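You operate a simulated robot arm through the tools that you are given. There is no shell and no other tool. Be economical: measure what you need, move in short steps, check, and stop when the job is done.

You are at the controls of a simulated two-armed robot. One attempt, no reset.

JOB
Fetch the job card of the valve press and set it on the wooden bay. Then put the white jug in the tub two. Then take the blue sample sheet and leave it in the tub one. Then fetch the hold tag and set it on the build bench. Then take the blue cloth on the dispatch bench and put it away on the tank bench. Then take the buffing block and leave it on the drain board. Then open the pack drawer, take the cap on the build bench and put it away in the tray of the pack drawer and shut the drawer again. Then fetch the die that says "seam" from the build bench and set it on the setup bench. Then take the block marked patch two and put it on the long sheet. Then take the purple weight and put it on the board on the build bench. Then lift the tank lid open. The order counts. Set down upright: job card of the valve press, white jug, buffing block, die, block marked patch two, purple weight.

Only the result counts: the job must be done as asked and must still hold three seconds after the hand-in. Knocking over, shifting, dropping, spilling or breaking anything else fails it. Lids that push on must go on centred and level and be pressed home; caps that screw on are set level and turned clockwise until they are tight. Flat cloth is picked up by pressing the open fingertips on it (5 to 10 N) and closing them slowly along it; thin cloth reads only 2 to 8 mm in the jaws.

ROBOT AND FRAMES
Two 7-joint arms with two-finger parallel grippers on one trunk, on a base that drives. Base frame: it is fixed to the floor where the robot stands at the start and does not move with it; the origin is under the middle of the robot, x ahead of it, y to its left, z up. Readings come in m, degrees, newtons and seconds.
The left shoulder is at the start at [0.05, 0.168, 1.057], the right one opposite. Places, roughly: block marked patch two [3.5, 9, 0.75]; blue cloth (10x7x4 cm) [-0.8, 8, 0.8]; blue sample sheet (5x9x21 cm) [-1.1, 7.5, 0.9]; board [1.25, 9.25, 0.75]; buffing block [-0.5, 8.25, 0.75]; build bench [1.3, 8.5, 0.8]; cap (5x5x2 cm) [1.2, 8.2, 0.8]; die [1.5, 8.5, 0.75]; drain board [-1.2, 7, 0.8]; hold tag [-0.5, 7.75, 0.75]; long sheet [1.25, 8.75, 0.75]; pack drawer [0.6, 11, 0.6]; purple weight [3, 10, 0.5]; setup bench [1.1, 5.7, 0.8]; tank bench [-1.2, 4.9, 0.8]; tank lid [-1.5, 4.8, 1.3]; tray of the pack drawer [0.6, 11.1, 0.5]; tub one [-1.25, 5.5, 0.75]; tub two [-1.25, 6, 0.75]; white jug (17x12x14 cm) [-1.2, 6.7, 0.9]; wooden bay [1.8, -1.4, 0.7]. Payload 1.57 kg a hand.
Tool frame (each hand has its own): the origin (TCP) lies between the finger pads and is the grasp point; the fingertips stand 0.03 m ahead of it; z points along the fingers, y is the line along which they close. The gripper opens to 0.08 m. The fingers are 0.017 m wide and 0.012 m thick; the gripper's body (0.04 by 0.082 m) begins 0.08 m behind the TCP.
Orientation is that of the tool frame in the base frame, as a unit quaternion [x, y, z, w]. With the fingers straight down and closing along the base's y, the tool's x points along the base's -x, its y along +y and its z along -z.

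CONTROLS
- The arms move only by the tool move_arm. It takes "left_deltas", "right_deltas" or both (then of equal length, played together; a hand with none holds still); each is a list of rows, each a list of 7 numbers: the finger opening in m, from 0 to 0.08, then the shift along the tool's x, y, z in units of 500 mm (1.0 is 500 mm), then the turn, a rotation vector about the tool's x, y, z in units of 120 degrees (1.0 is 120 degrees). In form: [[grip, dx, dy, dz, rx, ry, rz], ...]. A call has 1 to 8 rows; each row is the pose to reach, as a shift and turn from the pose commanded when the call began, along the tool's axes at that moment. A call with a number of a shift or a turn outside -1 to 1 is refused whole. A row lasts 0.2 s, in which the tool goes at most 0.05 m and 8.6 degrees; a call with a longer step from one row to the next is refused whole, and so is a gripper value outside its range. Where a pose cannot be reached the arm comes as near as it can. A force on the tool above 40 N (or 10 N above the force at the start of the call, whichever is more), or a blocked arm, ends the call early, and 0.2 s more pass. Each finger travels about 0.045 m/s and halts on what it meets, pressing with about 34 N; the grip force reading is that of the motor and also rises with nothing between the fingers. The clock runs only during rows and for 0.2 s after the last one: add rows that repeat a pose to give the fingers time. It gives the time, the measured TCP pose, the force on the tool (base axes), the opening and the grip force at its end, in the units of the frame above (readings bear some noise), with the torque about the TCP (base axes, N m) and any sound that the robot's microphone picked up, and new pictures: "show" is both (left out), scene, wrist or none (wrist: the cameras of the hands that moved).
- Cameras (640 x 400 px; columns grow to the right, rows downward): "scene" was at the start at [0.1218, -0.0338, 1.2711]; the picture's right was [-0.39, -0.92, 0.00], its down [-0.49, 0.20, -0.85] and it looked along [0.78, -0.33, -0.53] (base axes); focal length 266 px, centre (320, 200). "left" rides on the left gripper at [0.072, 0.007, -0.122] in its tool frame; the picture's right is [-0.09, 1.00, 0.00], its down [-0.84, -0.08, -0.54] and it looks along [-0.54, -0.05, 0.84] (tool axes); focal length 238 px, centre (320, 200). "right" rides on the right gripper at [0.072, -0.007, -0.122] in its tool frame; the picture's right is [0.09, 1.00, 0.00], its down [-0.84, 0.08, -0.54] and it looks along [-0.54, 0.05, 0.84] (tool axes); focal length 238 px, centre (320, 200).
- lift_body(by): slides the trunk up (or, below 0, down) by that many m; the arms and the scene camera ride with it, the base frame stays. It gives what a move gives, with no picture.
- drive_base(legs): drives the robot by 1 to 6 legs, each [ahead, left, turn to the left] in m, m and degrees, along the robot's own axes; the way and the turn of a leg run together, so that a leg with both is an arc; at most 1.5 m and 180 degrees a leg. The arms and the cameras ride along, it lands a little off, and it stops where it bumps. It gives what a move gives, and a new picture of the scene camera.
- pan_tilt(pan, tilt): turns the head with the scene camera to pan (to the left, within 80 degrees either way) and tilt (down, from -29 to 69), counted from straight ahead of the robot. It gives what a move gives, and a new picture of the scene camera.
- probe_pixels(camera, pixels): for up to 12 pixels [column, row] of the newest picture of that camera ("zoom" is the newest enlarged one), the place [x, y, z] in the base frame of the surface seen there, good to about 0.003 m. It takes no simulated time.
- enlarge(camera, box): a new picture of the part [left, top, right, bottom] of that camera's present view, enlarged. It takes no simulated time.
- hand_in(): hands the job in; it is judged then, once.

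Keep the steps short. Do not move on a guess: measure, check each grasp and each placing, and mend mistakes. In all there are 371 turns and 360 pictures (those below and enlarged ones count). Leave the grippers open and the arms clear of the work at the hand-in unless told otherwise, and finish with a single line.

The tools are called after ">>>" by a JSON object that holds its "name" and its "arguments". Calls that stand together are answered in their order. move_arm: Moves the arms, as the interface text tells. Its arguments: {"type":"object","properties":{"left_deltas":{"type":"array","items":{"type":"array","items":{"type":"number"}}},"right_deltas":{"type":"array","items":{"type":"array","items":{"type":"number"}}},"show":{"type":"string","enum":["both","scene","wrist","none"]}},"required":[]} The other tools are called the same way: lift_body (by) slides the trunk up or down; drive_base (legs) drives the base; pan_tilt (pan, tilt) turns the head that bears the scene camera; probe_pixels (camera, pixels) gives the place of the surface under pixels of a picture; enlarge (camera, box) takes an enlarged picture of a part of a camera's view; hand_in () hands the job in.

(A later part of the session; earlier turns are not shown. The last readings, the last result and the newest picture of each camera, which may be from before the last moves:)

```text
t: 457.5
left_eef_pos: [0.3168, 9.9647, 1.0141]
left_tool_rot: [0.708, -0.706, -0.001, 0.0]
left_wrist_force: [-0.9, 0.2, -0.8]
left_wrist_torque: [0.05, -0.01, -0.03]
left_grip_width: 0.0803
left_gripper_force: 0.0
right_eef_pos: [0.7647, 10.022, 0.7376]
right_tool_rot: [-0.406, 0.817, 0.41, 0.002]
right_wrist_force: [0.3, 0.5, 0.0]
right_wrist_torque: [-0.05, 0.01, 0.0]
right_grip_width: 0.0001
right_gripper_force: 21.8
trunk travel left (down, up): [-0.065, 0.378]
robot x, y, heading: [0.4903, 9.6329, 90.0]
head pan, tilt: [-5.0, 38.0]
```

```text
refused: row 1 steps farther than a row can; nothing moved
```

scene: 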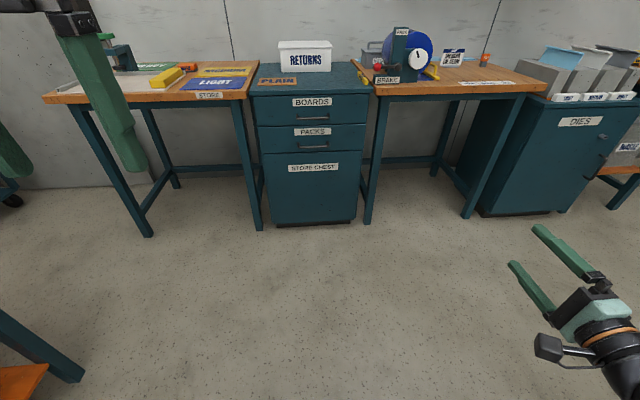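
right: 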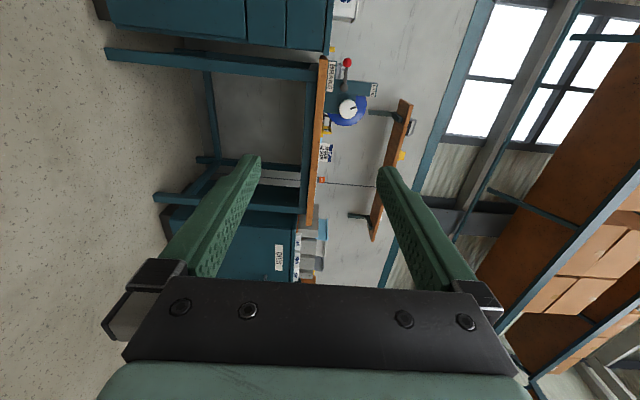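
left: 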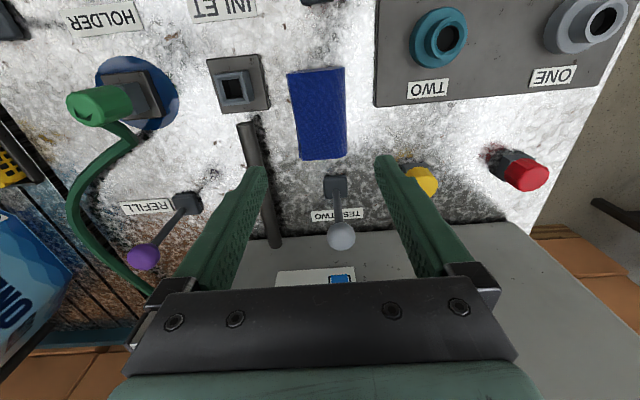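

>>> {"name": "move_arm", "arguments": {"right_deltas": [[0, -0.03, 0.055, -0.055, 0, 0, 0], [0, -0.06, 0.11, -0.11, 0.02, 0.02, -0.02], [0, -0.08, 0.16, -0.16, 0.06, 0.06, -0.06], [0, -0.08, 0.16, -0.16, 0.1, 0.1, -0.1], [0, -0.08, 0.16, -0.16, 0.14, 0.14, -0.14], [0, -0.08, 0.16, -0.16, 0.18, 0.18, -0.18], [0, -0.08, 0.16, -0.16, 0.22, 0.22, -0.22], [0, -0.08, 0.16, -0.16, 0.26, 0.26, -0.26]], "show": "scene"}}

```text
t: 459.3
left_eef_pos: [0.3159, 9.9677, 1.0134]
left_tool_rot: [0.708, -0.707, 0.0, 0.003]
left_wrist_force: [0.1, 0.1, 0.5]
left_wrist_torque: [-0.13, 0.07, -0.01]
left_grip_width: 0.0798
left_gripper_force: 0.1
right_eef_pos: [0.7577, 10.0621, 0.7666]
right_tool_rot: [-0.602, 0.733, 0.291, -0.126]
right_wrist_force: [0.0, 1.0, -0.8]
right_wrist_torque: [-0.07, 0.08, 0.09]
right_grip_width: 0.0
right_gripper_force: 21.0
right hand out of reach, approached as far as the arm can: row 2, 3, 4, 5, 6, 7, 8
trunk travel left (down, up): [-0.065, 0.378]
robot x, y, heading: [0.49, 9.6359, 90.1]
head pan, tilt: [-5.0, 38.0]
```

scene: 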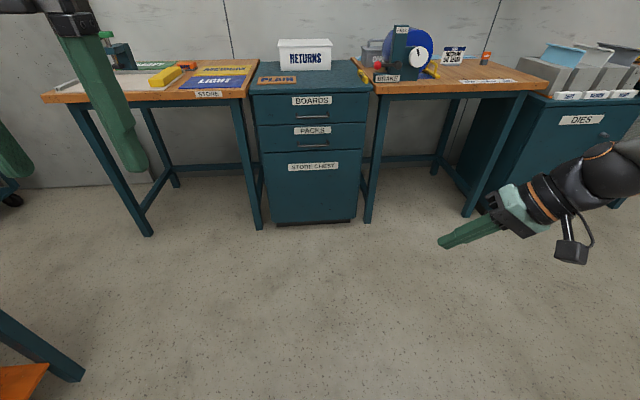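

>>> {"name": "move_arm", "arguments": {"right_deltas": [[0, -0.07, 0.058, -0.026, 0, 0, 0], [0, -0.14, 0.117, -0.052, 0, 0, 0], [0, -0.21, 0.176, -0.078, 0, 0, 0], [0, -0.28, 0.235, -0.104, 0, 0, 0], [0, -0.35, 0.293, -0.13, 0, 0, 0], [0, -0.424, 0.354, -0.156, 0, 0, 0], [0, -0.424, 0.354, -0.156, 0, 0, 0]], "show": "scene"}}

```text
t: 460.9
left_eef_pos: [0.3159, 9.9651, 1.0141]
left_tool_rot: [0.707, -0.707, 0.0, 0.0]
left_wrist_force: [1.4, -1.2, -0.4]
left_wrist_torque: [0.01, -0.02, -0.03]
left_grip_width: 0.0801
left_gripper_force: 0.1
right_eef_pos: [0.8019, 10.1714, 0.8772]
right_tool_rot: [-0.59, 0.716, 0.343, -0.147]
right_wrist_force: [-0.1, 0.8, 0.5]
right_wrist_torque: [0.02, -0.02, 0.01]
right_grip_width: 0.0
right_gripper_force: 21.5
right hand out of reach, approached as far as the arm can: row 1, 2, 3, 4, 5, 6, 7
trunk travel left (down, up): [-0.065, 0.378]
robot x, y, heading: [0.4878, 9.6328, 90.2]
head pan, tilt: [-5.0, 38.0]
```

scene: 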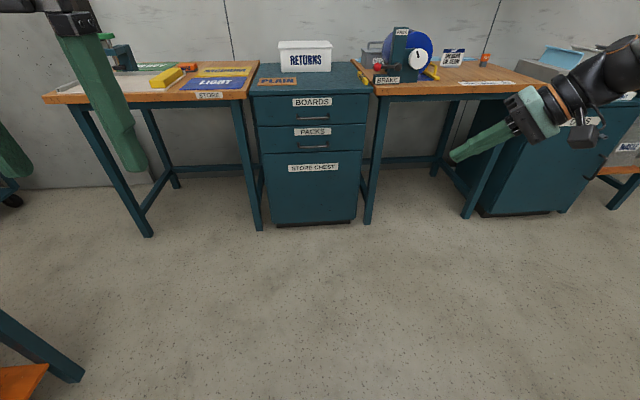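

>>> {"name": "move_arm", "arguments": {"right_deltas": [[0, 0, 0, 0, 0, 0, 0.07], [0, 0, 0, 0, 0, 0, 0.14], [0, 0, 0, 0, 0, 0, 0.21], [0, 0, 0, 0, 0, 0, 0.28], [0, 0, 0, 0, 0, 0, 0.35]], "show": "none"}}

```text
t: 462.1
left_eef_pos: [0.3161, 9.964, 1.0139]
left_tool_rot: [0.708, -0.707, -0.001, 0.0]
left_wrist_force: [0.0, -0.6, 0.3]
left_wrist_torque: [0.01, 0.01, -0.01]
left_grip_width: 0.0802
left_gripper_force: 0.0
right_eef_pos: [0.8008, 10.1743, 0.8779]
right_tool_rot: [-0.292, 0.88, 0.268, -0.261]
right_wrist_force: [1.0, -0.7, 0.6]
right_wrist_torque: [-0.01, 0.01, 0.0]
right_grip_width: 0.0
right_gripper_force: 21.7
trunk travel left (down, up): [-0.065, 0.378]
robot x, y, heading: [0.4902, 9.6351, 90.2]
head pan, tilt: [-5.0, 38.0]
```

>>> {"name": "move_arm", "arguments": {"right_deltas": [[0, 0, 0, 0, 0.055, -0.027, 0], [0, 0, 0, 0, 0.11, -0.053, 0], [0, 0, 0, 0, 0.165, -0.08, 0], [0, 0, 0, 0, 0.22, -0.107, 0], [0, 0, 0, 0, 0.275, -0.133, 0], [0, 0, 0, 0, 0.33, -0.16, 0]], "show": "scene"}}

```text
t: 463.5
left_eef_pos: [0.3145, 9.9647, 1.0139]
left_tool_rot: [0.707, -0.707, -0.001, 0.001]
left_wrist_force: [0.4, 0.2, 0.0]
left_wrist_torque: [0.02, -0.01, 0.0]
left_grip_width: 0.0802
left_gripper_force: 0.1
right_eef_pos: [0.8002, 10.1733, 0.8774]
right_tool_rot: [-0.294, 0.88, 0.268, -0.261]
right_wrist_force: [-0.6, -0.3, -1.2]
right_wrist_torque: [-0.01, -0.01, -0.05]
right_grip_width: 0.0
right_gripper_force: 21.2
right hand out of reach, approached as far as the arm can: row 1, 2, 3, 4, 5, 6
trunk travel left (down, up): [-0.065, 0.378]
robot x, y, heading: [0.4877, 9.6344, 89.9]
head pan, tilt: [-5.0, 38.0]
```

scene: 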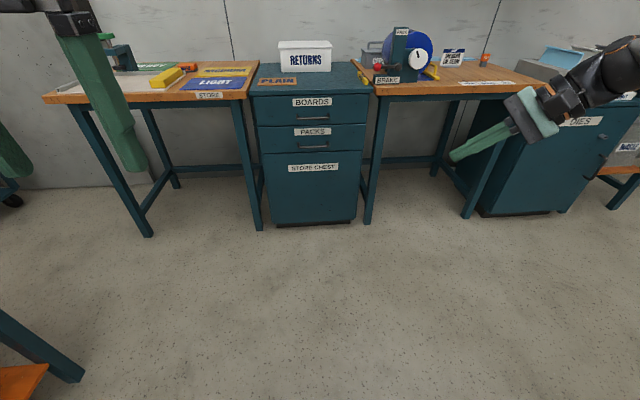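

>>> {"name": "pan_tilt", "arguments": {"pan": -55, "tilt": 35}}

```text
t: 464.7
left_eef_pos: [0.3158, 9.9636, 1.0137]
left_tool_rot: [0.708, -0.707, -0.002, 0.0]
left_wrist_force: [0.1, 0.0, 0.7]
left_wrist_torque: [-0.04, 0.01, -0.01]
left_grip_width: 0.0799
left_gripper_force: 0.0
right_eef_pos: [0.8016, 10.1739, 0.8768]
right_tool_rot: [-0.294, 0.879, 0.269, -0.261]
right_wrist_force: [-0.2, -0.3, -1.0]
right_wrist_torque: [-0.01, 0.02, 0.02]
right_grip_width: 0.0001
right_gripper_force: 21.0
trunk travel left (down, up): [-0.065, 0.378]
robot x, y, heading: [0.4903, 9.6348, 90.4]
head pan, tilt: [-55.0, 35.0]
```

scene: 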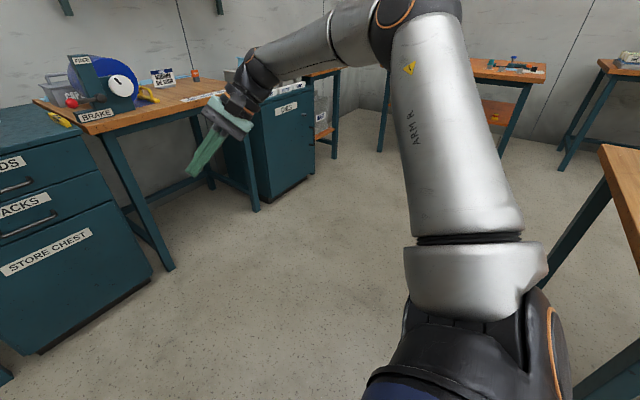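

>>> {"name": "move_arm", "arguments": {"right_deltas": [[0, 0.064, -0.028, 0.042, 0, 0, 0], [0, 0.128, -0.056, 0.083, 0, 0, 0], [0, 0.192, -0.084, 0.125, 0, 0, 0], [0, 0.257, -0.112, 0.166, 0, 0, 0], [0, 0.322, -0.14, 0.208, 0, 0, 0], [0, 0.322, -0.14, 0.208, 0.05, -0.025, 0], [0, 0.322, -0.14, 0.208, 0.1, -0.05, 0], [0, 0.322, -0.14, 0.208, 0.15, -0.075, 0]], "show": "scene"}}

```text
t: 466.5
left_eef_pos: [0.316, 9.9646, 1.0153]
left_tool_rot: [0.708, -0.706, -0.002, 0.0]
left_wrist_force: [0.5, -0.2, 0.3]
left_wrist_torque: [0.0, -0.02, 0.0]
left_grip_width: 0.08
left_gripper_force: 0.1
right_eef_pos: [0.6522, 10.0545, 0.8082]
right_tool_rot: [-0.293, 0.88, 0.269, -0.26]
right_wrist_force: [-0.2, 0.3, -0.7]
right_wrist_torque: [0.0, 0.03, 0.0]
right_grip_width: 0.0
right_gripper_force: 21.2
right hand out of reach, approached as far as the arm can: row 6, 7, 8
trunk travel left (down, up): [-0.065, 0.378]
robot x, y, heading: [0.4897, 9.6365, 90.1]
head pan, tilt: [-55.0, 35.0]
```

scene: 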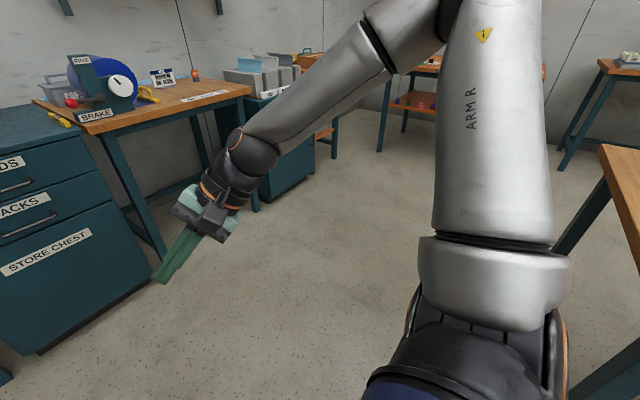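

>>> {"name": "move_arm", "arguments": {"right_deltas": [[0, 0, 0, 0, 0.06, 0, 0], [0, 0, 0, 0, 0, 0, 0], [0, 0, 0, 0, -0.06, 0, 0], [0, 0, 0, 0, 0, 0, 0], [0, 0, 0, 0, 0, 0.06, 0], [0, 0, 0, 0, 0, 0, 0], [0, 0, 0, 0, 0, -0.06, 0], [0, 0, 0, 0, 0, 0, 0]], "show": "none"}}

```text
t: 468.3
left_eef_pos: [0.3155, 9.9655, 1.0148]
left_tool_rot: [0.708, -0.706, -0.001, 0.0]
left_wrist_force: [-0.7, 0.2, -0.1]
left_wrist_torque: [0.03, -0.01, 0.02]
left_grip_width: 0.0801
left_gripper_force: 0.1
right_eef_pos: [0.651, 10.054, 0.8065]
right_tool_rot: [-0.294, 0.88, 0.269, -0.261]
right_wrist_force: [-0.1, 0.4, 0.0]
right_wrist_torque: [0.02, 0.01, -0.01]
right_grip_width: 0.0
right_gripper_force: 21.9
right hand out of reach, approached as far as the arm can: row 1, 7
trunk travel left (down, up): [-0.065, 0.378]
robot x, y, heading: [0.4915, 9.6342, 90.0]
head pan, tilt: [-55.0, 35.0]
```

>>> {"name": "move_arm", "arguments": {"right_deltas": [[0, -0.057, 0.06, 0.028, 0, 0, 0], [0, -0.114, 0.12, 0.056, 0, 0, 0], [0, -0.172, 0.18, 0.084, 0, 0, 0], [0, -0.229, 0.24, 0.112, 0, 0, 0], [0, -0.286, 0.3, 0.14, 0, 0, 0], [0, -0.343, 0.36, 0.168, 0, 0, 0], [0, -0.4, 0.42, 0.196, 0, 0, 0], [0, -0.458, 0.48, 0.224, 0, 0, 0]], "show": "scene"}}

```text
t: 470.1
left_eef_pos: [0.3147, 9.9652, 1.0138]
left_tool_rot: [0.708, -0.706, -0.002, 0.0]
left_wrist_force: [0.5, 0.2, -0.4]
left_wrist_torque: [0.01, -0.01, -0.01]
left_grip_width: 0.0803
left_gripper_force: 0.0
right_eef_pos: [0.7425, 10.2281, 0.7545]
right_tool_rot: [-0.29, 0.875, 0.281, -0.268]
right_wrist_force: [0.4, -0.8, -0.5]
right_wrist_torque: [0.01, 0.0, -0.01]
right_grip_width: 0.0
right_gripper_force: 21.5
right hand out of reach, approached as far as the arm can: row 1, 2, 3, 4, 5, 6, 7, 8
trunk travel left (down, up): [-0.065, 0.378]
robot x, y, heading: [0.4911, 9.6309, 90.1]
head pan, tilt: [-55.0, 35.0]
```

scene: 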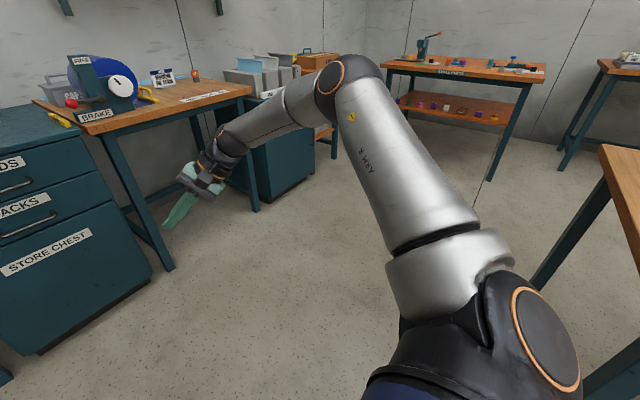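

>>> {"name": "move_arm", "arguments": {"right_deltas": [[0, 0.03, -0.03, -0.05, 0.03, -0.03, 0], [0, 0.06, -0.06, -0.1, 0.06, -0.06, 0.03], [0, 0.06, -0.06, -0.15, 0.09, -0.09, 0.06], [0, 0.06, -0.06, -0.2, 0.12, -0.12, 0.09], [0, 0.06, -0.06, -0.2, 0.16, -0.14, 0.12], [0, 0.06, -0.06, -0.2, 0.2, -0.16, 0.15], [0, 0.06, -0.06, -0.2, 0.25, -0.16, 0.18], [0, 0.06, -0.06, -0.2, 0.3, -0.16, 0.2]], "show": "scene"}}

```text
t: 472.1
left_eef_pos: [0.3173, 9.9646, 1.0148]
left_tool_rot: [0.708, -0.707, 0.0, 0.0]
left_wrist_force: [0.1, -0.1, -0.3]
left_wrist_torque: [-0.02, 0.06, -0.02]
left_grip_width: 0.0798
left_gripper_force: 0.1
right_eef_pos: [0.9912, 10.1057, 0.8071]
right_tool_rot: [-0.1, 0.977, -0.068, -0.178]
right_wrist_force: [0.5, 0.7, -1.0]
right_wrist_torque: [-0.03, 0.03, -0.03]
right_grip_width: 0.0
right_gripper_force: 21.7
right hand out of reach, approached as far as the arm can: row 1, 2, 3, 4, 5, 6, 7, 8
trunk travel left (down, up): [-0.065, 0.378]
robot x, y, heading: [0.4874, 9.6337, 90.3]
head pan, tilt: [-55.0, 35.0]
stopped in row 8 (right hand): the arm was blocked; the commanded pose is now the measured one
```

scene: 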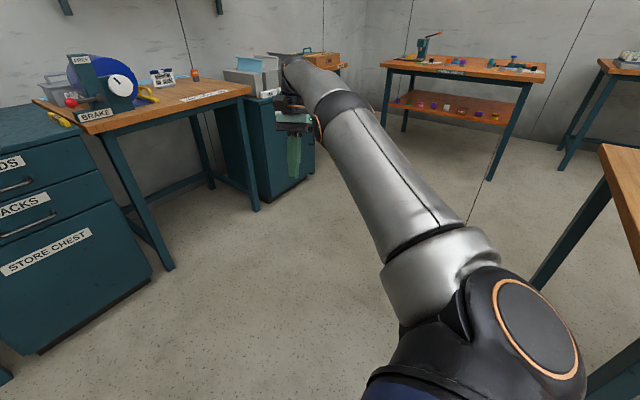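

>>> {"name": "move_arm", "arguments": {"right_deltas": [[0, 0, 0, 0, -0.012, -0.044, 0], [0, 0, 0, 0, -0.024, -0.088, 0], [0, 0, 0, 0, -0.036, -0.132, 0], [0, 0.08, -0.003, 0.019, -0.048, -0.177, 0], [0, 0.16, -0.006, 0.038, -0.048, -0.177, 0], [0, 0.24, -0.009, 0.056, -0.048, -0.177, 0], [0, 0.32, -0.012, 0.075, -0.048, -0.177, 0], [0, 0.406, -0.015, 0.094, -0.048, -0.177, 0]], "show": "none"}}

```text
t: 473.9
left_eef_pos: [0.3147, 9.9648, 1.0152]
left_tool_rot: [0.708, -0.707, -0.001, -0.001]
left_wrist_force: [0.4, 0.9, 0.6]
left_wrist_torque: [-0.03, 0.01, 0.01]
left_grip_width: 0.0798
left_gripper_force: 0.0
right_eef_pos: [1.0439, 10.1241, 0.8879]
right_tool_rot: [-0.101, 0.995, 0.002, 0.001]
right_wrist_force: [-0.3, -1.3, -1.0]
right_wrist_torque: [-0.01, 0.01, 0.0]
right_grip_width: 0.0
right_gripper_force: 21.4
right hand out of reach, approached as far as the arm can: row 1, 2, 3, 4, 5, 6, 7, 8
trunk travel left (down, up): [-0.065, 0.378]
robot x, y, heading: [0.491, 9.6334, 90.1]
head pan, tilt: [-55.0, 35.0]
```

>>> {"name": "move_arm", "arguments": {"right_deltas": [[0, 0.05, -0.01, 0, 0, 0, -0.03], [0, 0.1, -0.02, 0, 0, 0, -0.06], [0, 0.15, -0.03, 0, 0, 0, -0.1], [0, 0.2, -0.04, 0, 0, 0, -0.16], [0, 0.25, -0.05, 0, 0, 0, -0.23], [0, 0.3, -0.06, 0, 0, 0, -0.3], [0, 0.35, -0.06, 0, 0, 0, -0.37], [0, 0.4, -0.06, 0, 0, 0, -0.44]], "show": "scene"}}

```text
t: 475.7
left_eef_pos: [0.3148, 9.9643, 1.0153]
left_tool_rot: [0.708, -0.706, -0.002, -0.001]
left_wrist_force: [-0.4, 0.1, 0.8]
left_wrist_torque: [-0.01, 0.0, -0.02]
left_grip_width: 0.0798
left_gripper_force: 0.1
right_eef_pos: [1.044, 10.1238, 0.8871]
right_tool_rot: [-0.534, 0.845, 0.002, 0.001]
right_wrist_force: [-0.3, 0.2, -0.5]
right_wrist_torque: [0.02, -0.04, -0.01]
right_grip_width: 0.0
right_gripper_force: 21.9
right hand out of reach, approached as far as the arm can: row 1, 2, 3, 4, 5, 6, 7, 8
trunk travel left (down, up): [-0.065, 0.378]
robot x, y, heading: [0.4894, 9.6323, 90.2]
head pan, tilt: [-55.0, 35.0]
```

scene: 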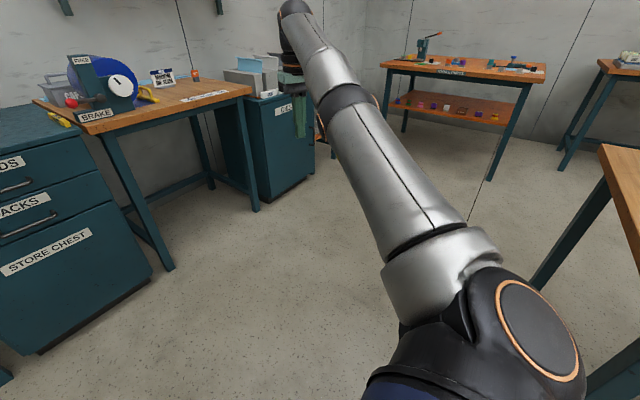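

>>> {"name": "move_arm", "arguments": {"right_deltas": [[0, 0.05, 0.018, 0.05, 0, 0, 0], [0, 0.1, 0.036, 0.1, 0, 0, 0], [0, 0.15, 0.054, 0.15, 0, 0, 0], [0, 0.2, 0.07, 0.2, 0, 0, 0], [0, 0.25, 0.09, 0.2, 0, 0, 0], [0, 0.3, 0.11, 0.2, 0, 0, 0], [0, 0.35, 0.125, 0.2, 0, 0, 0], [0, 0.4, 0.142, 0.2, 0, 0, 0]], "show": "scene"}}

```text
t: 477.5
left_eef_pos: [0.3158, 9.9644, 1.0141]
left_tool_rot: [0.708, -0.706, -0.002, 0.0]
left_wrist_force: [0.3, 0.1, -0.2]
left_wrist_torque: [0.02, 0.02, 0.01]
left_grip_width: 0.08
left_gripper_force: 0.1
right_eef_pos: [1.046, 10.1239, 0.8856]
right_tool_rot: [-0.533, 0.846, 0.001, 0.002]
right_wrist_force: [-0.8, 0.2, 1.2]
right_wrist_torque: [0.0, -0.02, -0.02]
right_grip_width: 0.0
right_gripper_force: 21.0
right hand out of reach, approached as far as the arm can: row 1, 2, 3, 4, 5, 6, 7, 8
trunk travel left (down, up): [-0.065, 0.378]
robot x, y, heading: [0.4886, 9.6313, 90.1]
head pan, tilt: [-55.0, 35.0]
```

scene: 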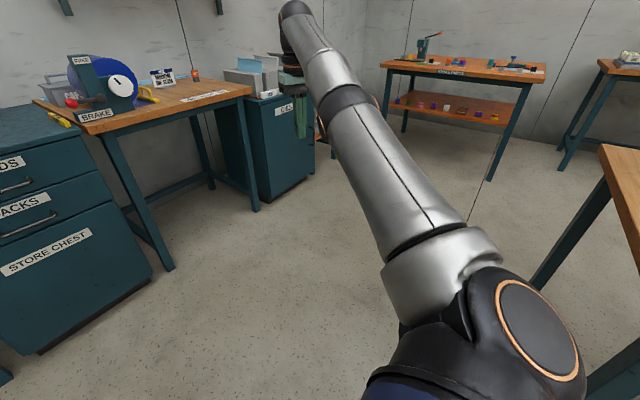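

>>> {"name": "move_arm", "arguments": {"right_deltas": [[0, 0.005, 0.08, 0, 0, 0, 0], [0, 0.01, 0.16, 0, 0, 0, 0], [0, 0.015, 0.24, 0, 0, 0, 0], [0, 0.02, 0.32, 0, 0, 0, 0], [0, 0.025, 0.4, 0, 0, 0, 0], [0, 0.03, 0.48, 0, 0, 0, 0], [0, 0.034, 0.537, 0, 0, 0, 0]], "show": "none"}}

```text
t: 479.1
left_eef_pos: [0.3164, 9.9649, 1.0136]
left_tool_rot: [0.708, -0.706, -0.002, 0.0]
left_wrist_force: [0.2, -0.4, -0.2]
left_wrist_torque: [0.02, 0.02, 0.02]
left_grip_width: 0.08
left_gripper_force: 0.0
right_eef_pos: [1.0431, 10.1242, 0.8877]
right_tool_rot: [-0.533, 0.846, 0.001, 0.002]
right_wrist_force: [0.9, -0.6, 1.0]
right_wrist_torque: [-0.01, 0.01, 0.01]
right_grip_width: 0.0
right_gripper_force: 21.6
right hand out of reach, approached as far as the arm can: row 1, 2, 3, 4, 5, 6, 7
trunk travel left (down, up): [-0.065, 0.378]
robot x, y, heading: [0.4918, 9.6343, 90.1]
head pan, tilt: [-55.0, 35.0]
```

>>> {"name": "move_arm", "arguments": {"right_deltas": [[0, 0, 0, 0, 0.018, -0.064, 0], [0, 0, 0, 0, 0.035, -0.128, 0], [0, 0, 0, 0, 0.053, -0.191, 0], [0, 0, 0, 0, 0.07, -0.255, 0], [0, 0, 0, 0, 0.088, -0.319, 0], [0, 0.03, 0.07, 0.04, 0.088, -0.319, 0], [0, 0.06, 0.14, 0.08, 0.088, -0.319, 0], [0, 0.09, 0.21, 0.12, 0.088, -0.319, 0]], "show": "scene"}}

```text
t: 480.9
left_eef_pos: [0.3154, 9.9643, 1.0143]
left_tool_rot: [0.708, -0.706, -0.002, -0.001]
left_wrist_force: [0.2, -0.3, 0.2]
left_wrist_torque: [-0.01, 0.02, 0.0]
left_grip_width: 0.0802
left_gripper_force: 0.1
right_eef_pos: [1.1354, 10.2289, 0.9202]
right_tool_rot: [-0.501, 0.795, 0.098, 0.327]
right_wrist_force: [-0.2, 1.0, -1.0]
right_wrist_torque: [-0.01, -0.03, 0.01]
right_grip_width: 0.0
right_gripper_force: 21.4
right hand out of reach, approached as far as the arm can: row 1, 2, 3, 4, 5, 6, 7, 8
trunk travel left (down, up): [-0.065, 0.378]
robot x, y, heading: [0.4878, 9.6389, 90.3]
head pan, tilt: [-55.0, 35.0]
```

scene: 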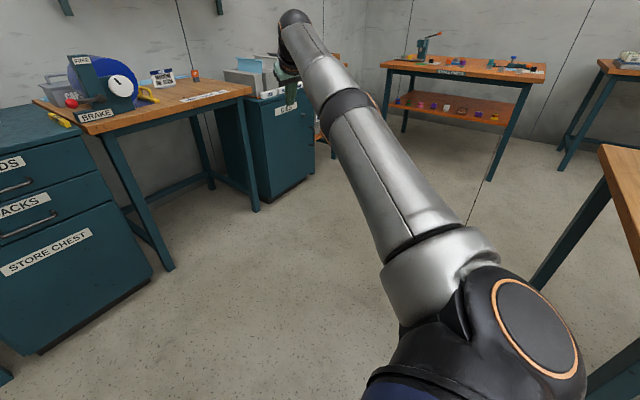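

>>> {"name": "move_arm", "arguments": {"right_deltas": [[0, 0.07, 0.034, -0.031, 0, 0, 0], [0, 0.14, 0.068, -0.062, 0, 0, 0], [0, 0.21, 0.102, -0.094, 0, 0, 0], [0, 0.28, 0.136, -0.125, 0, 0, 0], [0, 0.35, 0.17, -0.156, 0, 0, 0], [0, 0.42, 0.204, -0.188, 0, 0, 0], [0, 0.49, 0.238, -0.22, 0, 0, 0], [0, 0.558, 0.272, -0.25, 0, 0, 0]], "show": "scene"}}

```text
t: 482.7
left_eef_pos: [0.3148, 9.9637, 1.0139]
left_tool_rot: [0.708, -0.706, -0.001, -0.001]
left_wrist_force: [0.1, -0.6, 0.4]
left_wrist_torque: [0.02, 0.0, -0.01]
left_grip_width: 0.08
left_gripper_force: 0.1
right_eef_pos: [1.1357, 10.2296, 0.9202]
right_tool_rot: [-0.501, 0.796, 0.1, 0.326]
right_wrist_force: [0.2, -0.4, 0.6]
right_wrist_torque: [-0.01, 0.0, 0.02]
right_grip_width: 0.0
right_gripper_force: 21.3
right hand out of reach, approached as far as the arm can: row 1, 2, 3, 4, 5, 6, 7, 8
trunk travel left (down, up): [-0.065, 0.378]
robot x, y, heading: [0.4904, 9.6323, 90.3]
head pan, tilt: [-55.0, 35.0]
```

scene: 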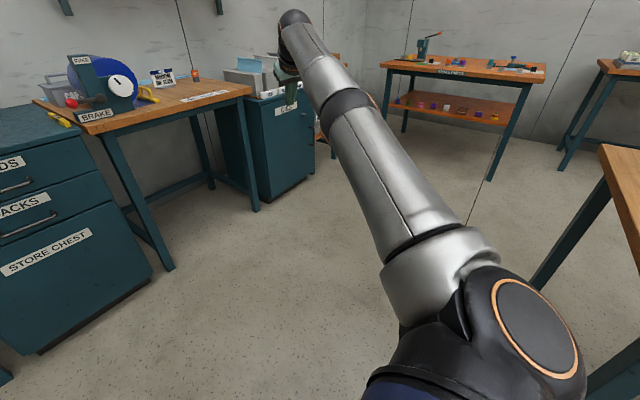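

>>> {"name": "move_arm", "arguments": {"right_deltas": [[0, 0.027, 0.075, -0.006, -0.02, -0.005, -0.024], [0, 0.055, 0.15, -0.013, -0.039, -0.011, -0.048], [0, 0.082, 0.225, -0.02, -0.058, -0.016, -0.071], [0, 0.11, 0.3, -0.026, -0.078, -0.021, -0.095], [0, 0.137, 0.374, -0.032, -0.097, -0.027, -0.119], [0, 0.165, 0.449, -0.039, -0.116, -0.032, -0.143], [0, 0.192, 0.523, -0.045, -0.136, -0.038, -0.166], [0, 0.22, 0.598, -0.052, -0.155, -0.043, -0.19]], "show": "scene"}}

```text
t: 484.5
left_eef_pos: [0.3144, 9.9651, 1.015]
left_tool_rot: [0.708, -0.707, -0.002, -0.001]
left_wrist_force: [0.0, -0.9, -0.5]
left_wrist_torque: [-0.02, 0.0, 0.02]
left_grip_width: 0.0796
left_gripper_force: 0.0
right_eef_pos: [1.0692, 10.2643, 0.919]
right_tool_rot: [0.681, -0.648, -0.178, -0.292]
right_wrist_force: [-0.6, -0.4, -0.3]
right_wrist_torque: [-0.01, 0.0, 0.01]
right_grip_width: 0.0
right_gripper_force: 21.9
right hand out of reach, approached as far as the arm can: row 1, 2, 3, 4, 5, 6, 7, 8
trunk travel left (down, up): [-0.065, 0.378]
robot x, y, heading: [0.4906, 9.6352, 90.0]
head pan, tilt: [-55.0, 35.0]
```

scene: 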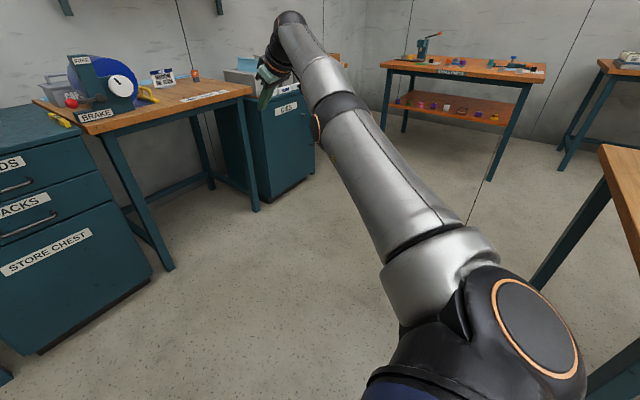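

>>> {"name": "move_arm", "arguments": {"right_deltas": [[0, 0.012, 0.064, -0.007, 0, 0, 0], [0, 0.023, 0.128, -0.014, 0, 0, 0], [0, 0.035, 0.192, -0.02, 0, 0, 0], [0, 0.046, 0.255, -0.027, 0, 0, 0], [0, 0.058, 0.32, -0.034, 0, 0, 0], [0, 0.07, 0.384, -0.04, 0, 0, 0], [0, 0.081, 0.448, -0.047, 0, 0, 0], [0, 0.092, 0.51, -0.054, 0, 0, 0]], "show": "scene"}}

```text
t: 486.3
left_eef_pos: [0.3147, 9.9644, 1.014]
left_tool_rot: [0.708, -0.706, -0.001, -0.001]
left_wrist_force: [0.6, -0.1, 0.1]
left_wrist_torque: [-0.01, 0.04, -0.04]
left_grip_width: 0.0801
left_gripper_force: 0.1
right_eef_pos: [1.0675, 10.2615, 0.9282]
right_tool_rot: [0.687, -0.641, -0.181, -0.29]
right_wrist_force: [0.1, 0.6, 0.2]
right_wrist_torque: [0.04, -0.01, -0.01]
right_grip_width: 0.0002
right_gripper_force: 21.3
right hand out of reach, approached as far as the arm can: row 1, 2, 3, 4, 5, 6, 7, 8
trunk travel left (down, up): [-0.065, 0.378]
robot x, y, heading: [0.491, 9.6358, 90.4]
head pan, tilt: [-55.0, 35.0]
```

scene: 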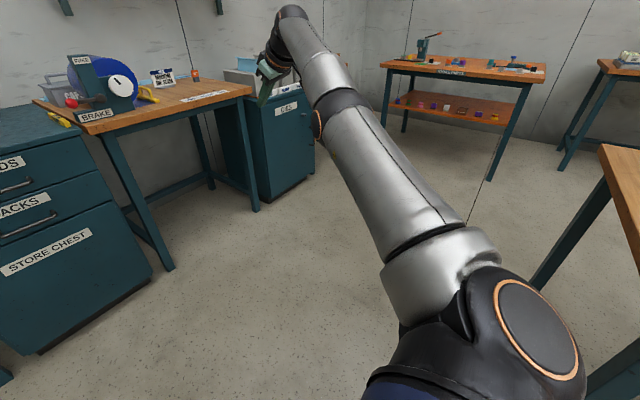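

>>> {"name": "move_arm", "arguments": {"right_deltas": [[0, 0.012, 0.064, 0, -0.042, 0, 0], [0, 0.023, 0.128, 0, -0.084, 0, 0], [0, 0.035, 0.192, 0, -0.126, 0, 0], [0, 0.046, 0.255, 0, -0.168, 0, 0], [0, 0.058, 0.32, 0, -0.21, 0, 0], [0, 0.07, 0.384, 0, -0.252, 0, 0], [0, 0.081, 0.448, 0, -0.294, 0, 0], [0, 0.092, 0.51, 0, -0.333, 0, 0]], "show": "scene"}}

```text
t: 488.1
left_eef_pos: [0.3142, 9.9644, 1.0131]
left_tool_rot: [0.708, -0.706, -0.002, -0.001]
left_wrist_force: [0.4, 0.1, 0.6]
left_wrist_torque: [0.0, -0.03, -0.01]
left_grip_width: 0.08
left_gripper_force: 0.0
right_eef_pos: [0.8193, 10.2243, 0.8575]
right_tool_rot: [0.746, -0.538, -0.39, -0.04]
right_wrist_force: [0.1, 0.6, -0.1]
right_wrist_torque: [0.01, -0.05, 0.03]
right_grip_width: 0.0
right_gripper_force: 21.1
right hand out of reach, approached as far as the arm can: row 1, 2, 3, 4, 5, 6
trunk travel left (down, up): [-0.065, 0.378]
robot x, y, heading: [0.4879, 9.6364, 90.3]
head pan, tilt: [-55.0, 35.0]
```

scene: 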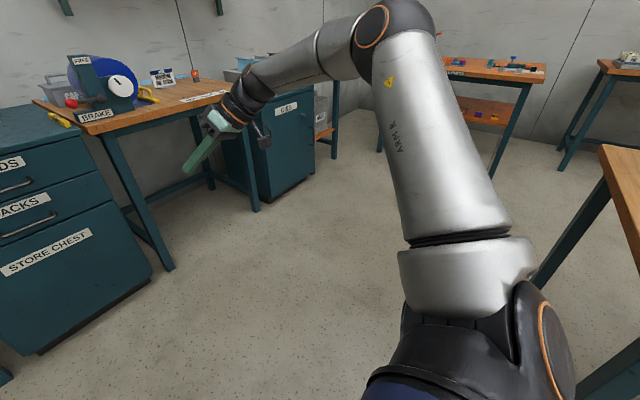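

>>> {"name": "move_arm", "arguments": {"right_deltas": [[0, -0.022, 0.062, -0.064, 0, 0, 0], [0, -0.043, 0.124, -0.127, 0, 0, 0], [0, -0.065, 0.186, -0.19, 0, 0, 0], [0, -0.086, 0.248, -0.254, 0, 0, 0], [0, -0.108, 0.31, -0.318, 0, 0, 0], [0, -0.108, 0.31, -0.318, 0.032, 0.055, 0], [0, -0.108, 0.31, -0.318, 0.064, 0.11, 0], [0, -0.108, 0.31, -0.318, 0.095, 0.166, 0]], "show": "scene"}}

```text
t: 489.9
left_eef_pos: [0.3166, 9.9645, 1.0141]
left_tool_rot: [0.708, -0.706, -0.003, 0.0]
left_wrist_force: [0.2, -0.7, 0.0]
left_wrist_torque: [0.01, -0.02, 0.02]
left_grip_width: 0.0797
left_gripper_force: 0.0
right_eef_pos: [0.8241, 10.1225, 1.0066]
right_tool_rot: [0.737, -0.524, -0.427, -0.027]
right_wrist_force: [-0.3, 0.4, -0.2]
right_wrist_torque: [0.03, -0.01, 0.0]
right_grip_width: 0.0
right_gripper_force: 20.3
right hand out of reach, approached as far as the arm can: row 2, 3, 4, 5, 6, 7, 8
trunk travel left (down, up): [-0.065, 0.378]
robot x, y, heading: [0.4895, 9.633, 90.1]
head pan, tilt: [-55.0, 35.0]
```

scene: 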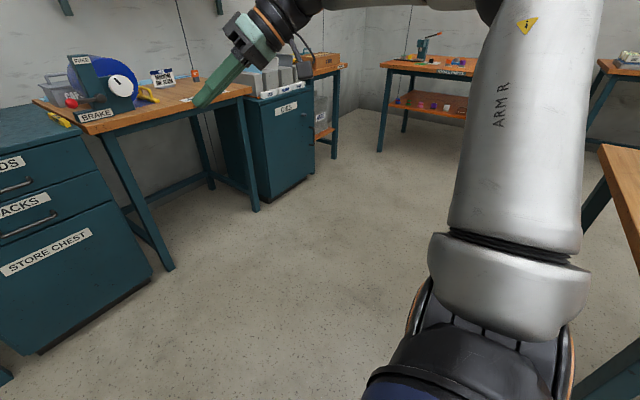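

I raise the trunk and swing the right arm outward and down to hang at the side. That should reset the elbow posture.

>>> {"name": "lift_body", "arguments": {"by": 0.36}}

>>> {"name": "move_arm", "arguments": {"right_deltas": [[0, 0.071, -0.049, 0.016, 0.05, 0.011, 0], [0, 0.142, -0.099, 0.031, 0.099, 0.022, 0], [0, 0.213, -0.148, 0.047, 0.149, 0.033, 0], [0, 0.284, -0.197, 0.063, 0.198, 0.044, 0], [0, 0.355, -0.247, 0.078, 0.248, 0.055, 0], [0, 0.426, -0.296, 0.094, 0.297, 0.065, 0], [0, 0.497, -0.345, 0.11, 0.347, 0.076, 0], [0, 0.568, -0.395, 0.125, 0.397, 0.087, 0]], "show": "scene"}}

```text
t: 493.4
left_eef_pos: [0.3161, 9.9654, 1.375]
left_tool_rot: [0.708, -0.706, -0.002, 0.0]
left_wrist_force: [-0.7, 0.2, 0.2]
left_wrist_torque: [0.01, 0.01, -0.04]
left_grip_width: 0.08
left_gripper_force: 0.0
right_eef_pos: [0.8231, 10.1227, 1.3652]
right_tool_rot: [0.737, -0.524, -0.426, -0.026]
right_wrist_force: [0.8, 0.2, -0.1]
right_wrist_torque: [0.01, 0.0, 0.01]
right_grip_width: 0.0
right_gripper_force: 20.6
trunk travel left (down, up): [-0.425, 0.018]
robot x, y, heading: [0.4881, 9.6364, 90.1]
head pan, tilt: [-55.0, 35.0]
```

```text
t: 495.2
left_eef_pos: [0.3176, 9.9633, 1.3745]
left_tool_rot: [0.708, -0.706, -0.003, 0.001]
left_wrist_force: [0.9, -0.5, -0.1]
left_wrist_torque: [-0.01, 0.04, 0.01]
left_grip_width: 0.08
left_gripper_force: 0.2
right_eef_pos: [0.9666, 10.0273, 1.057]
right_tool_rot: [0.699, -0.652, -0.112, -0.271]
right_wrist_force: [0.1, 0.9, -0.7]
right_wrist_torque: [-0.01, 0.0, 0.04]
right_grip_width: 0.0
right_gripper_force: 20.4
right hand out of reach, approached as far as the arm can: row 1, 2, 3, 4, 5, 6, 7
trunk travel left (down, up): [-0.425, 0.018]
robot x, y, heading: [0.4909, 9.6296, 90.1]
head pan, tilt: [-55.0, 35.0]
```

scene: 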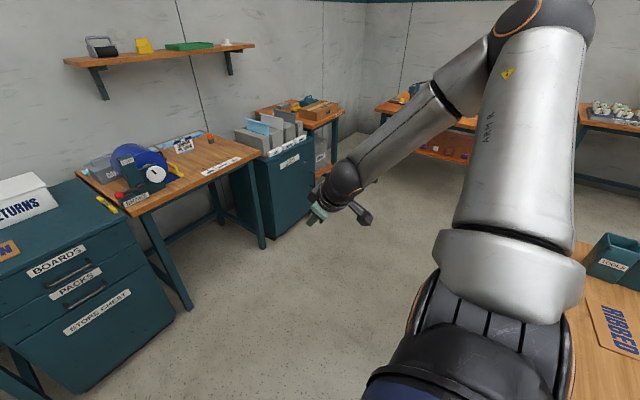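

>>> {"name": "move_arm", "arguments": {"right_deltas": [[0, 0.07, 0.036, 0.051, -0.01, 0.022, 0], [0, 0.14, 0.072, 0.102, -0.02, 0.043, 0], [0, 0.21, 0.107, 0.152, -0.03, 0.065, 0], [0, 0.279, 0.143, 0.203, -0.039, 0.086, 0], [0, 0.349, 0.179, 0.254, -0.049, 0.108, 0], [0, 0.419, 0.215, 0.305, -0.059, 0.129, 0], [0, 0.489, 0.251, 0.356, -0.069, 0.15, 0], [0, 0.559, 0.287, 0.407, -0.079, 0.172, 0]], "show": "scene"}}

```text
t: 497.0
left_eef_pos: [0.3151, 9.9647, 1.3745]
left_tool_rot: [0.708, -0.706, -0.002, -0.001]
left_wrist_force: [0.3, -0.2, -0.6]
left_wrist_torque: [0.0, -0.01, 0.0]
left_grip_width: 0.0801
left_gripper_force: 0.0
right_eef_pos: [0.9025, 9.8987, 0.7131]
right_tool_rot: [0.728, -0.678, -0.038, -0.095]
right_wrist_force: [0.0, 0.1, -0.1]
right_wrist_torque: [-0.04, 0.0, -0.02]
right_grip_width: 0.0001
right_gripper_force: 21.6
trunk travel left (down, up): [-0.425, 0.018]
robot x, y, heading: [0.4899, 9.6343, 90.6]
head pan, tilt: [-55.0, 35.0]
```

scene: 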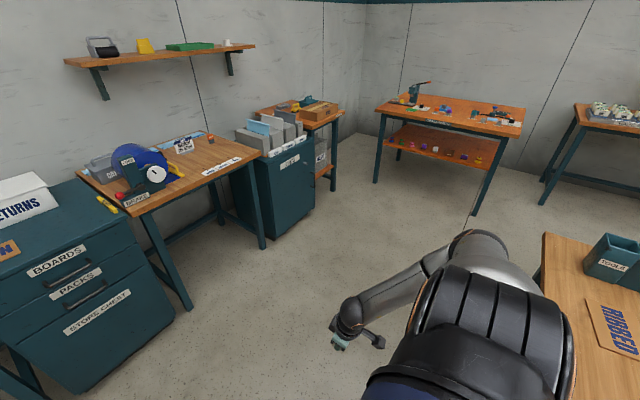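

>>> {"name": "move_arm", "arguments": {"right_deltas": [[0, -0.054, 0.053, -0.035, -0.006, 0.0125, 0.005], [0, -0.108, 0.107, -0.071, -0.012, 0.025, 0.01], [0, -0.162, 0.16, -0.106, -0.018, 0.038, 0.016], [0, -0.216, 0.214, -0.142, -0.023, 0.05, 0.022], [0, -0.27, 0.267, -0.177, -0.029, 0.063, 0.027], [0, -0.324, 0.32, -0.213, -0.035, 0.075, 0.033], [0, -0.378, 0.374, -0.248, -0.041, 0.088, 0.038], [0, -0.378, 0.374, -0.248, -0.041, 0.088, 0.038]], "show": "scene"}}

```text
t: 498.8
left_eef_pos: [0.315, 9.9637, 1.3749]
left_tool_rot: [0.708, -0.706, -0.002, 0.0]
left_wrist_force: [0.0, -0.4, 0.2]
left_wrist_torque: [-0.02, 0.01, -0.01]
left_grip_width: 0.08
left_gripper_force: 0.0
right_eef_pos: [0.6937, 10.0495, 0.8555]
right_tool_rot: [-0.703, 0.711, 0.003, 0.0]
right_wrist_force: [-0.2, -0.5, 0.6]
right_wrist_torque: [-0.01, 0.0, 0.0]
right_grip_width: 0.0
right_gripper_force: 21.3
trunk travel left (down, up): [-0.425, 0.018]
robot x, y, heading: [0.4887, 9.6284, 90.2]
head pan, tilt: [-55.0, 35.0]
```

scene: 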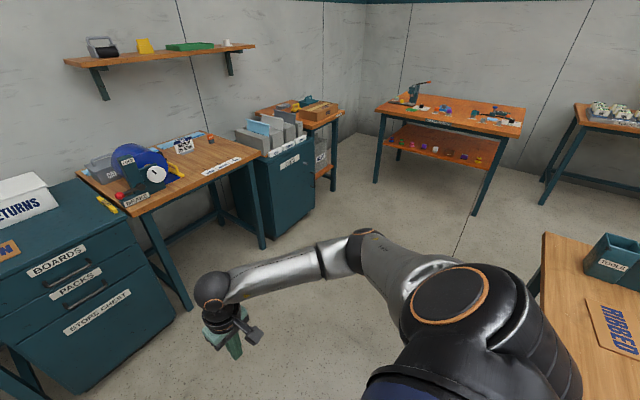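

Recovered. Now I pitch the hand forward 45° and pull it back, then lower the trunk.

>>> {"name": "move_arm", "arguments": {"right_deltas": [[0, 0.02, 0, -0.03, 0, -0.0625, 0], [0, 0.04, 0, -0.06, 0, -0.125, 0], [0, 0.06, 0, -0.09, 0, -0.1875, 0], [0, 0.08, 0, -0.12, 0, -0.25, 0], [0, 0.1, 0, -0.15, 0, -0.3125, 0], [0, 0.12, 0, -0.18, 0, -0.375, 0], [0, 0.12, 0, -0.18, 0, -0.375, 0]], "show": "none"}}

>>> {"name": "lift_body", "arguments": {"by": -0.28}}

>>> {"name": "pan_tilt", "arguments": {"pan": -10, "tilt": 45}}

```text
t: 500.4
left_eef_pos: [0.3143, 9.9649, 1.3738]
left_tool_rot: [0.708, -0.706, -0.002, -0.001]
left_wrist_force: [0.6, -0.2, -0.8]
left_wrist_torque: [-0.03, 0.0, -0.01]
left_grip_width: 0.0801
left_gripper_force: 0.1
right_eef_pos: [0.694, 10.0034, 0.9217]
right_tool_rot: [-0.672, 0.681, 0.207, 0.206]
right_wrist_force: [-0.2, -0.1, -1.1]
right_wrist_torque: [0.01, 0.0, 0.0]
right_grip_width: 0.0002
right_gripper_force: 20.9
right hand out of reach, approached as far as the arm can: row 5, 6, 7
trunk travel left (down, up): [-0.425, 0.018]
robot x, y, heading: [0.4889, 9.6322, 90.2]
head pan, tilt: [-55.0, 35.0]
```

```text
t: 503.2
left_eef_pos: [0.3145, 9.9637, 1.0936]
left_tool_rot: [0.708, -0.706, -0.002, -0.001]
left_wrist_force: [0.0, 0.4, -0.4]
left_wrist_torque: [-0.01, 0.02, 0.01]
left_grip_width: 0.0801
left_gripper_force: 0.0
right_eef_pos: [0.6938, 10.003, 0.6414]
right_tool_rot: [-0.671, 0.681, 0.207, 0.206]
right_wrist_force: [0.6, -0.3, 0.3]
right_wrist_torque: [-0.01, 0.0, 0.01]
right_grip_width: 0.0001
right_gripper_force: 21.2
trunk travel left (down, up): [-0.145, 0.298]
robot x, y, heading: [0.4906, 9.6333, 89.9]
head pan, tilt: [-55.0, 35.0]
```

```text
t: 504.3
left_eef_pos: [0.3159, 9.9646, 1.0945]
left_tool_rot: [0.708, -0.706, -0.002, 0.0]
left_wrist_force: [0.0, -0.6, 0.2]
left_wrist_torque: [-0.01, -0.01, -0.02]
left_grip_width: 0.0799
left_gripper_force: 0.1
right_eef_pos: [0.6934, 10.0042, 0.6422]
right_tool_rot: [-0.672, 0.681, 0.207, 0.206]
right_wrist_force: [-0.4, -0.2, -0.5]
right_wrist_torque: [0.0, 0.0, 0.03]
right_grip_width: 0.0
right_gripper_force: 21.1
trunk travel left (down, up): [-0.145, 0.298]
robot x, y, heading: [0.4898, 9.6281, 90.0]
head pan, tilt: [-10.0, 45.0]
```

scene: 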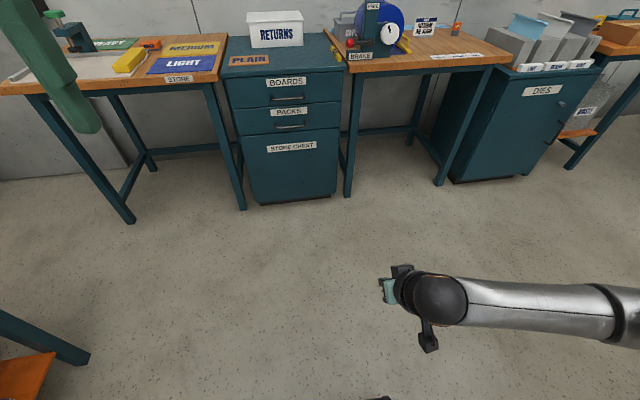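

>>> {"name": "drive_base", "arguments": {"legs": [[0, 0.133, 0], [0.68, 0, 0]]}}

>>> {"name": "pan_tilt", "arguments": {"pan": -20, "tilt": 60}}

```text
t: 509.0
left_eef_pos: [0.177, 10.6458, 1.0934]
left_tool_rot: [0.709, -0.706, -0.002, 0.0]
left_wrist_force: [-0.8, -1.0, -0.1]
left_wrist_torque: [-0.01, 0.03, 0.0]
left_grip_width: 0.0802
left_gripper_force: 0.1
right_eef_pos: [0.5563, 10.6864, 0.6416]
right_tool_rot: [-0.672, 0.68, 0.207, 0.207]
right_wrist_force: [-0.1, 0.1, -0.8]
right_wrist_torque: [0.0, -0.01, -0.03]
right_grip_width: 0.0
right_gripper_force: 21.6
trunk travel left (down, up): [-0.145, 0.298]
robot x, y, heading: [0.3499, 10.3151, 90.4]
head pan, tilt: [-10.0, 45.0]
```

scene: 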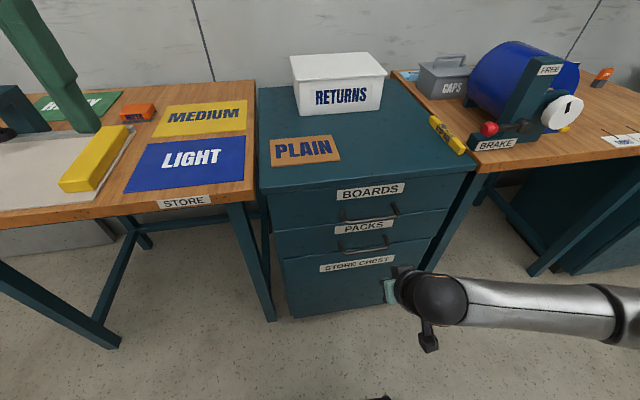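

```text
t: 509.8
left_eef_pos: [0.1773, 10.6468, 1.0947]
left_tool_rot: [0.709, -0.705, -0.002, 0.0]
left_wrist_force: [-0.2, 0.0, 0.2]
left_wrist_torque: [0.03, -0.01, -0.03]
left_grip_width: 0.0801
left_gripper_force: 0.1
right_eef_pos: [0.5556, 10.6873, 0.6416]
right_tool_rot: [-0.673, 0.679, 0.208, 0.206]
right_wrist_force: [0.1, 0.4, 0.4]
right_wrist_torque: [-0.01, 0.0, 0.01]
right_grip_width: 0.0
right_gripper_force: 20.7
trunk travel left (down, up): [-0.145, 0.298]
robot x, y, heading: [0.3541, 10.3169, 90.5]
head pan, tilt: [-20.0, 60.0]
```

scene: 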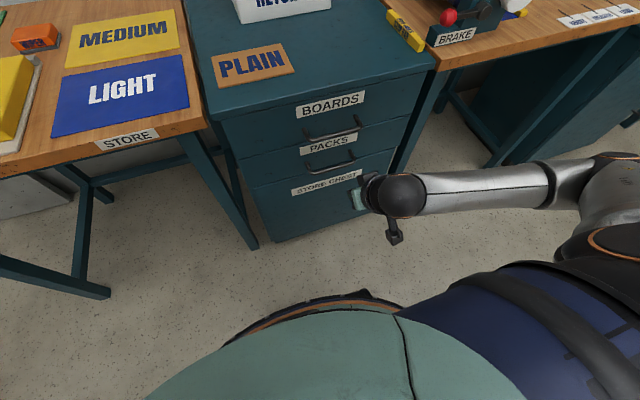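

>>> {"name": "enlarge", "arguments": {"camera": "scene", "box": [280, 90, 400, 215]}}

>>> {"name": "enlarge", "arguments": {"camera": "right", "box": [0, 0, 640, 400]}}

```text
3.20 times, centred on (340, 152) of scene
```

zoom: 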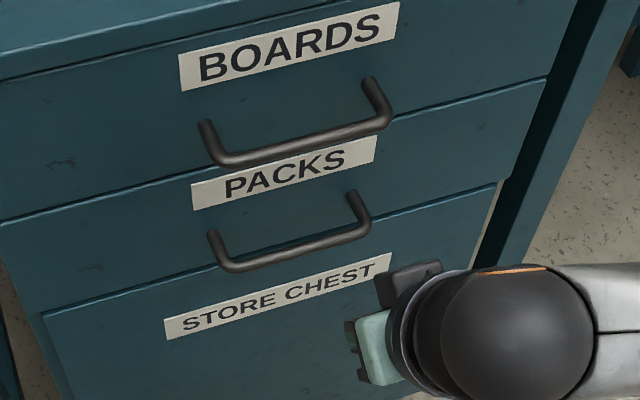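

```text
1.00 times, centred on (320, 200) of right
```

zoom: 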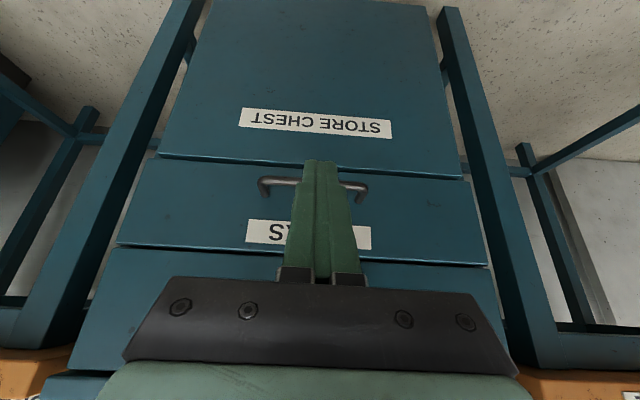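

>>> {"name": "probe_pixels", "arguments": {"camera": "zoom", "pixels": [[270, 182], [285, 181], [358, 185], [264, 190], [366, 190], [362, 194]]}}

```text
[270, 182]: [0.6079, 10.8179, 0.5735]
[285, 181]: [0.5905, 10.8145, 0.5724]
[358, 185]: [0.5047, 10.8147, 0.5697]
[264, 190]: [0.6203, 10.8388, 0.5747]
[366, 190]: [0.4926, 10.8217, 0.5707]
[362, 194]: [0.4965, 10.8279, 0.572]
```

>>> {"name": "move_arm", "arguments": {"right_deltas": [[0, -0.06, 0, 0.04, 0, 0, 0], [0, -0.12, 0, 0.08, 0, 0, 0], [0, -0.178, 0, 0.12, 0, 0, 0], [0, -0.178, 0, 0.17, 0, 0, 0], [0, -0.178, 0, 0.22, 0, 0, 0], [0, -0.178, 0, 0.26, 0, 0, 0]], "show": "both"}}

```text
t: 511.1
left_eef_pos: [0.1774, 10.6463, 1.0935]
left_tool_rot: [0.709, -0.706, -0.002, 0.0]
left_wrist_force: [0.8, -1.0, 0.7]
left_wrist_torque: [-0.01, 0.01, -0.01]
left_grip_width: 0.0799
left_gripper_force: 0.1
right_eef_pos: [0.5575, 10.8331, 0.5837]
right_tool_rot: [-0.672, 0.68, 0.207, 0.206]
right_wrist_force: [0.3, -0.8, -0.4]
right_wrist_torque: [-0.03, 0.01, -0.02]
right_grip_width: 0.0
right_gripper_force: 21.6
trunk travel left (down, up): [-0.145, 0.298]
robot x, y, heading: [0.3532, 10.3155, 90.4]
head pan, tilt: [-20.0, 60.0]
```

scene: 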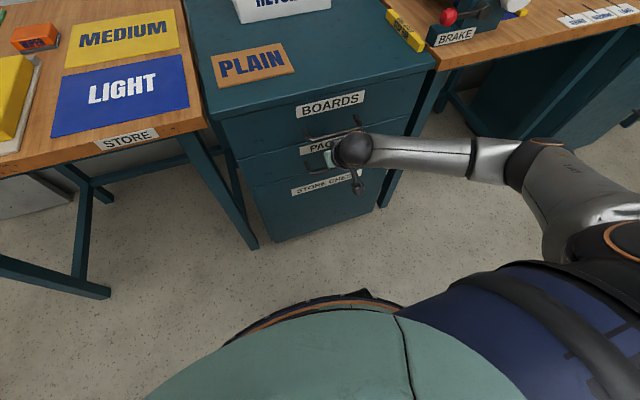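
right: 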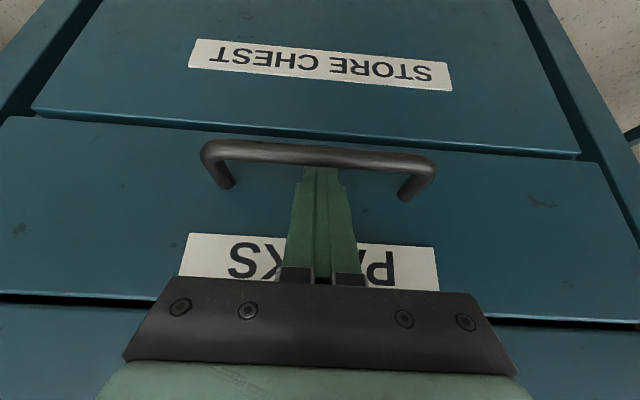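

The fingertips are behind the bar. I pull by driving back.

>>> {"name": "drive_base", "arguments": {"legs": [[-0.15, 0, 0]]}}

```text
t: 512.5
left_eef_pos: [0.1781, 10.4986, 1.0947]
left_tool_rot: [0.708, -0.706, -0.002, 0.0]
left_wrist_force: [-0.3, 0.5, -0.2]
left_wrist_torque: [0.0, -0.03, 0.01]
left_grip_width: 0.0799
left_gripper_force: 0.0
right_eef_pos: [0.5584, 10.6838, 0.5831]
right_tool_rot: [-0.672, 0.68, 0.208, 0.207]
right_wrist_force: [-0.3, 0.3, -0.6]
right_wrist_torque: [0.01, 0.04, -0.04]
right_grip_width: 0.0
right_gripper_force: 21.7
trunk travel left (down, up): [-0.145, 0.298]
robot x, y, heading: [0.3559, 10.1688, 90.3]
head pan, tilt: [-20.0, 60.0]
```

scene: 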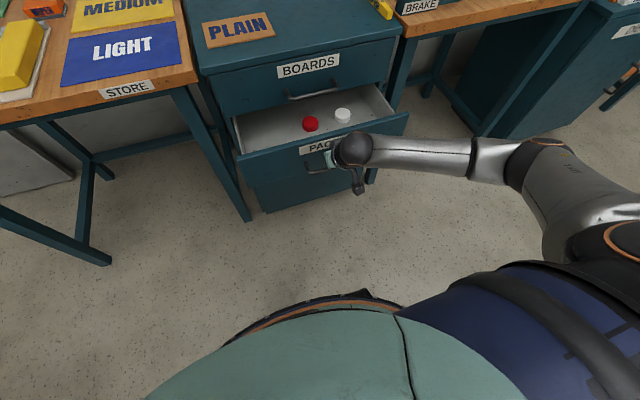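

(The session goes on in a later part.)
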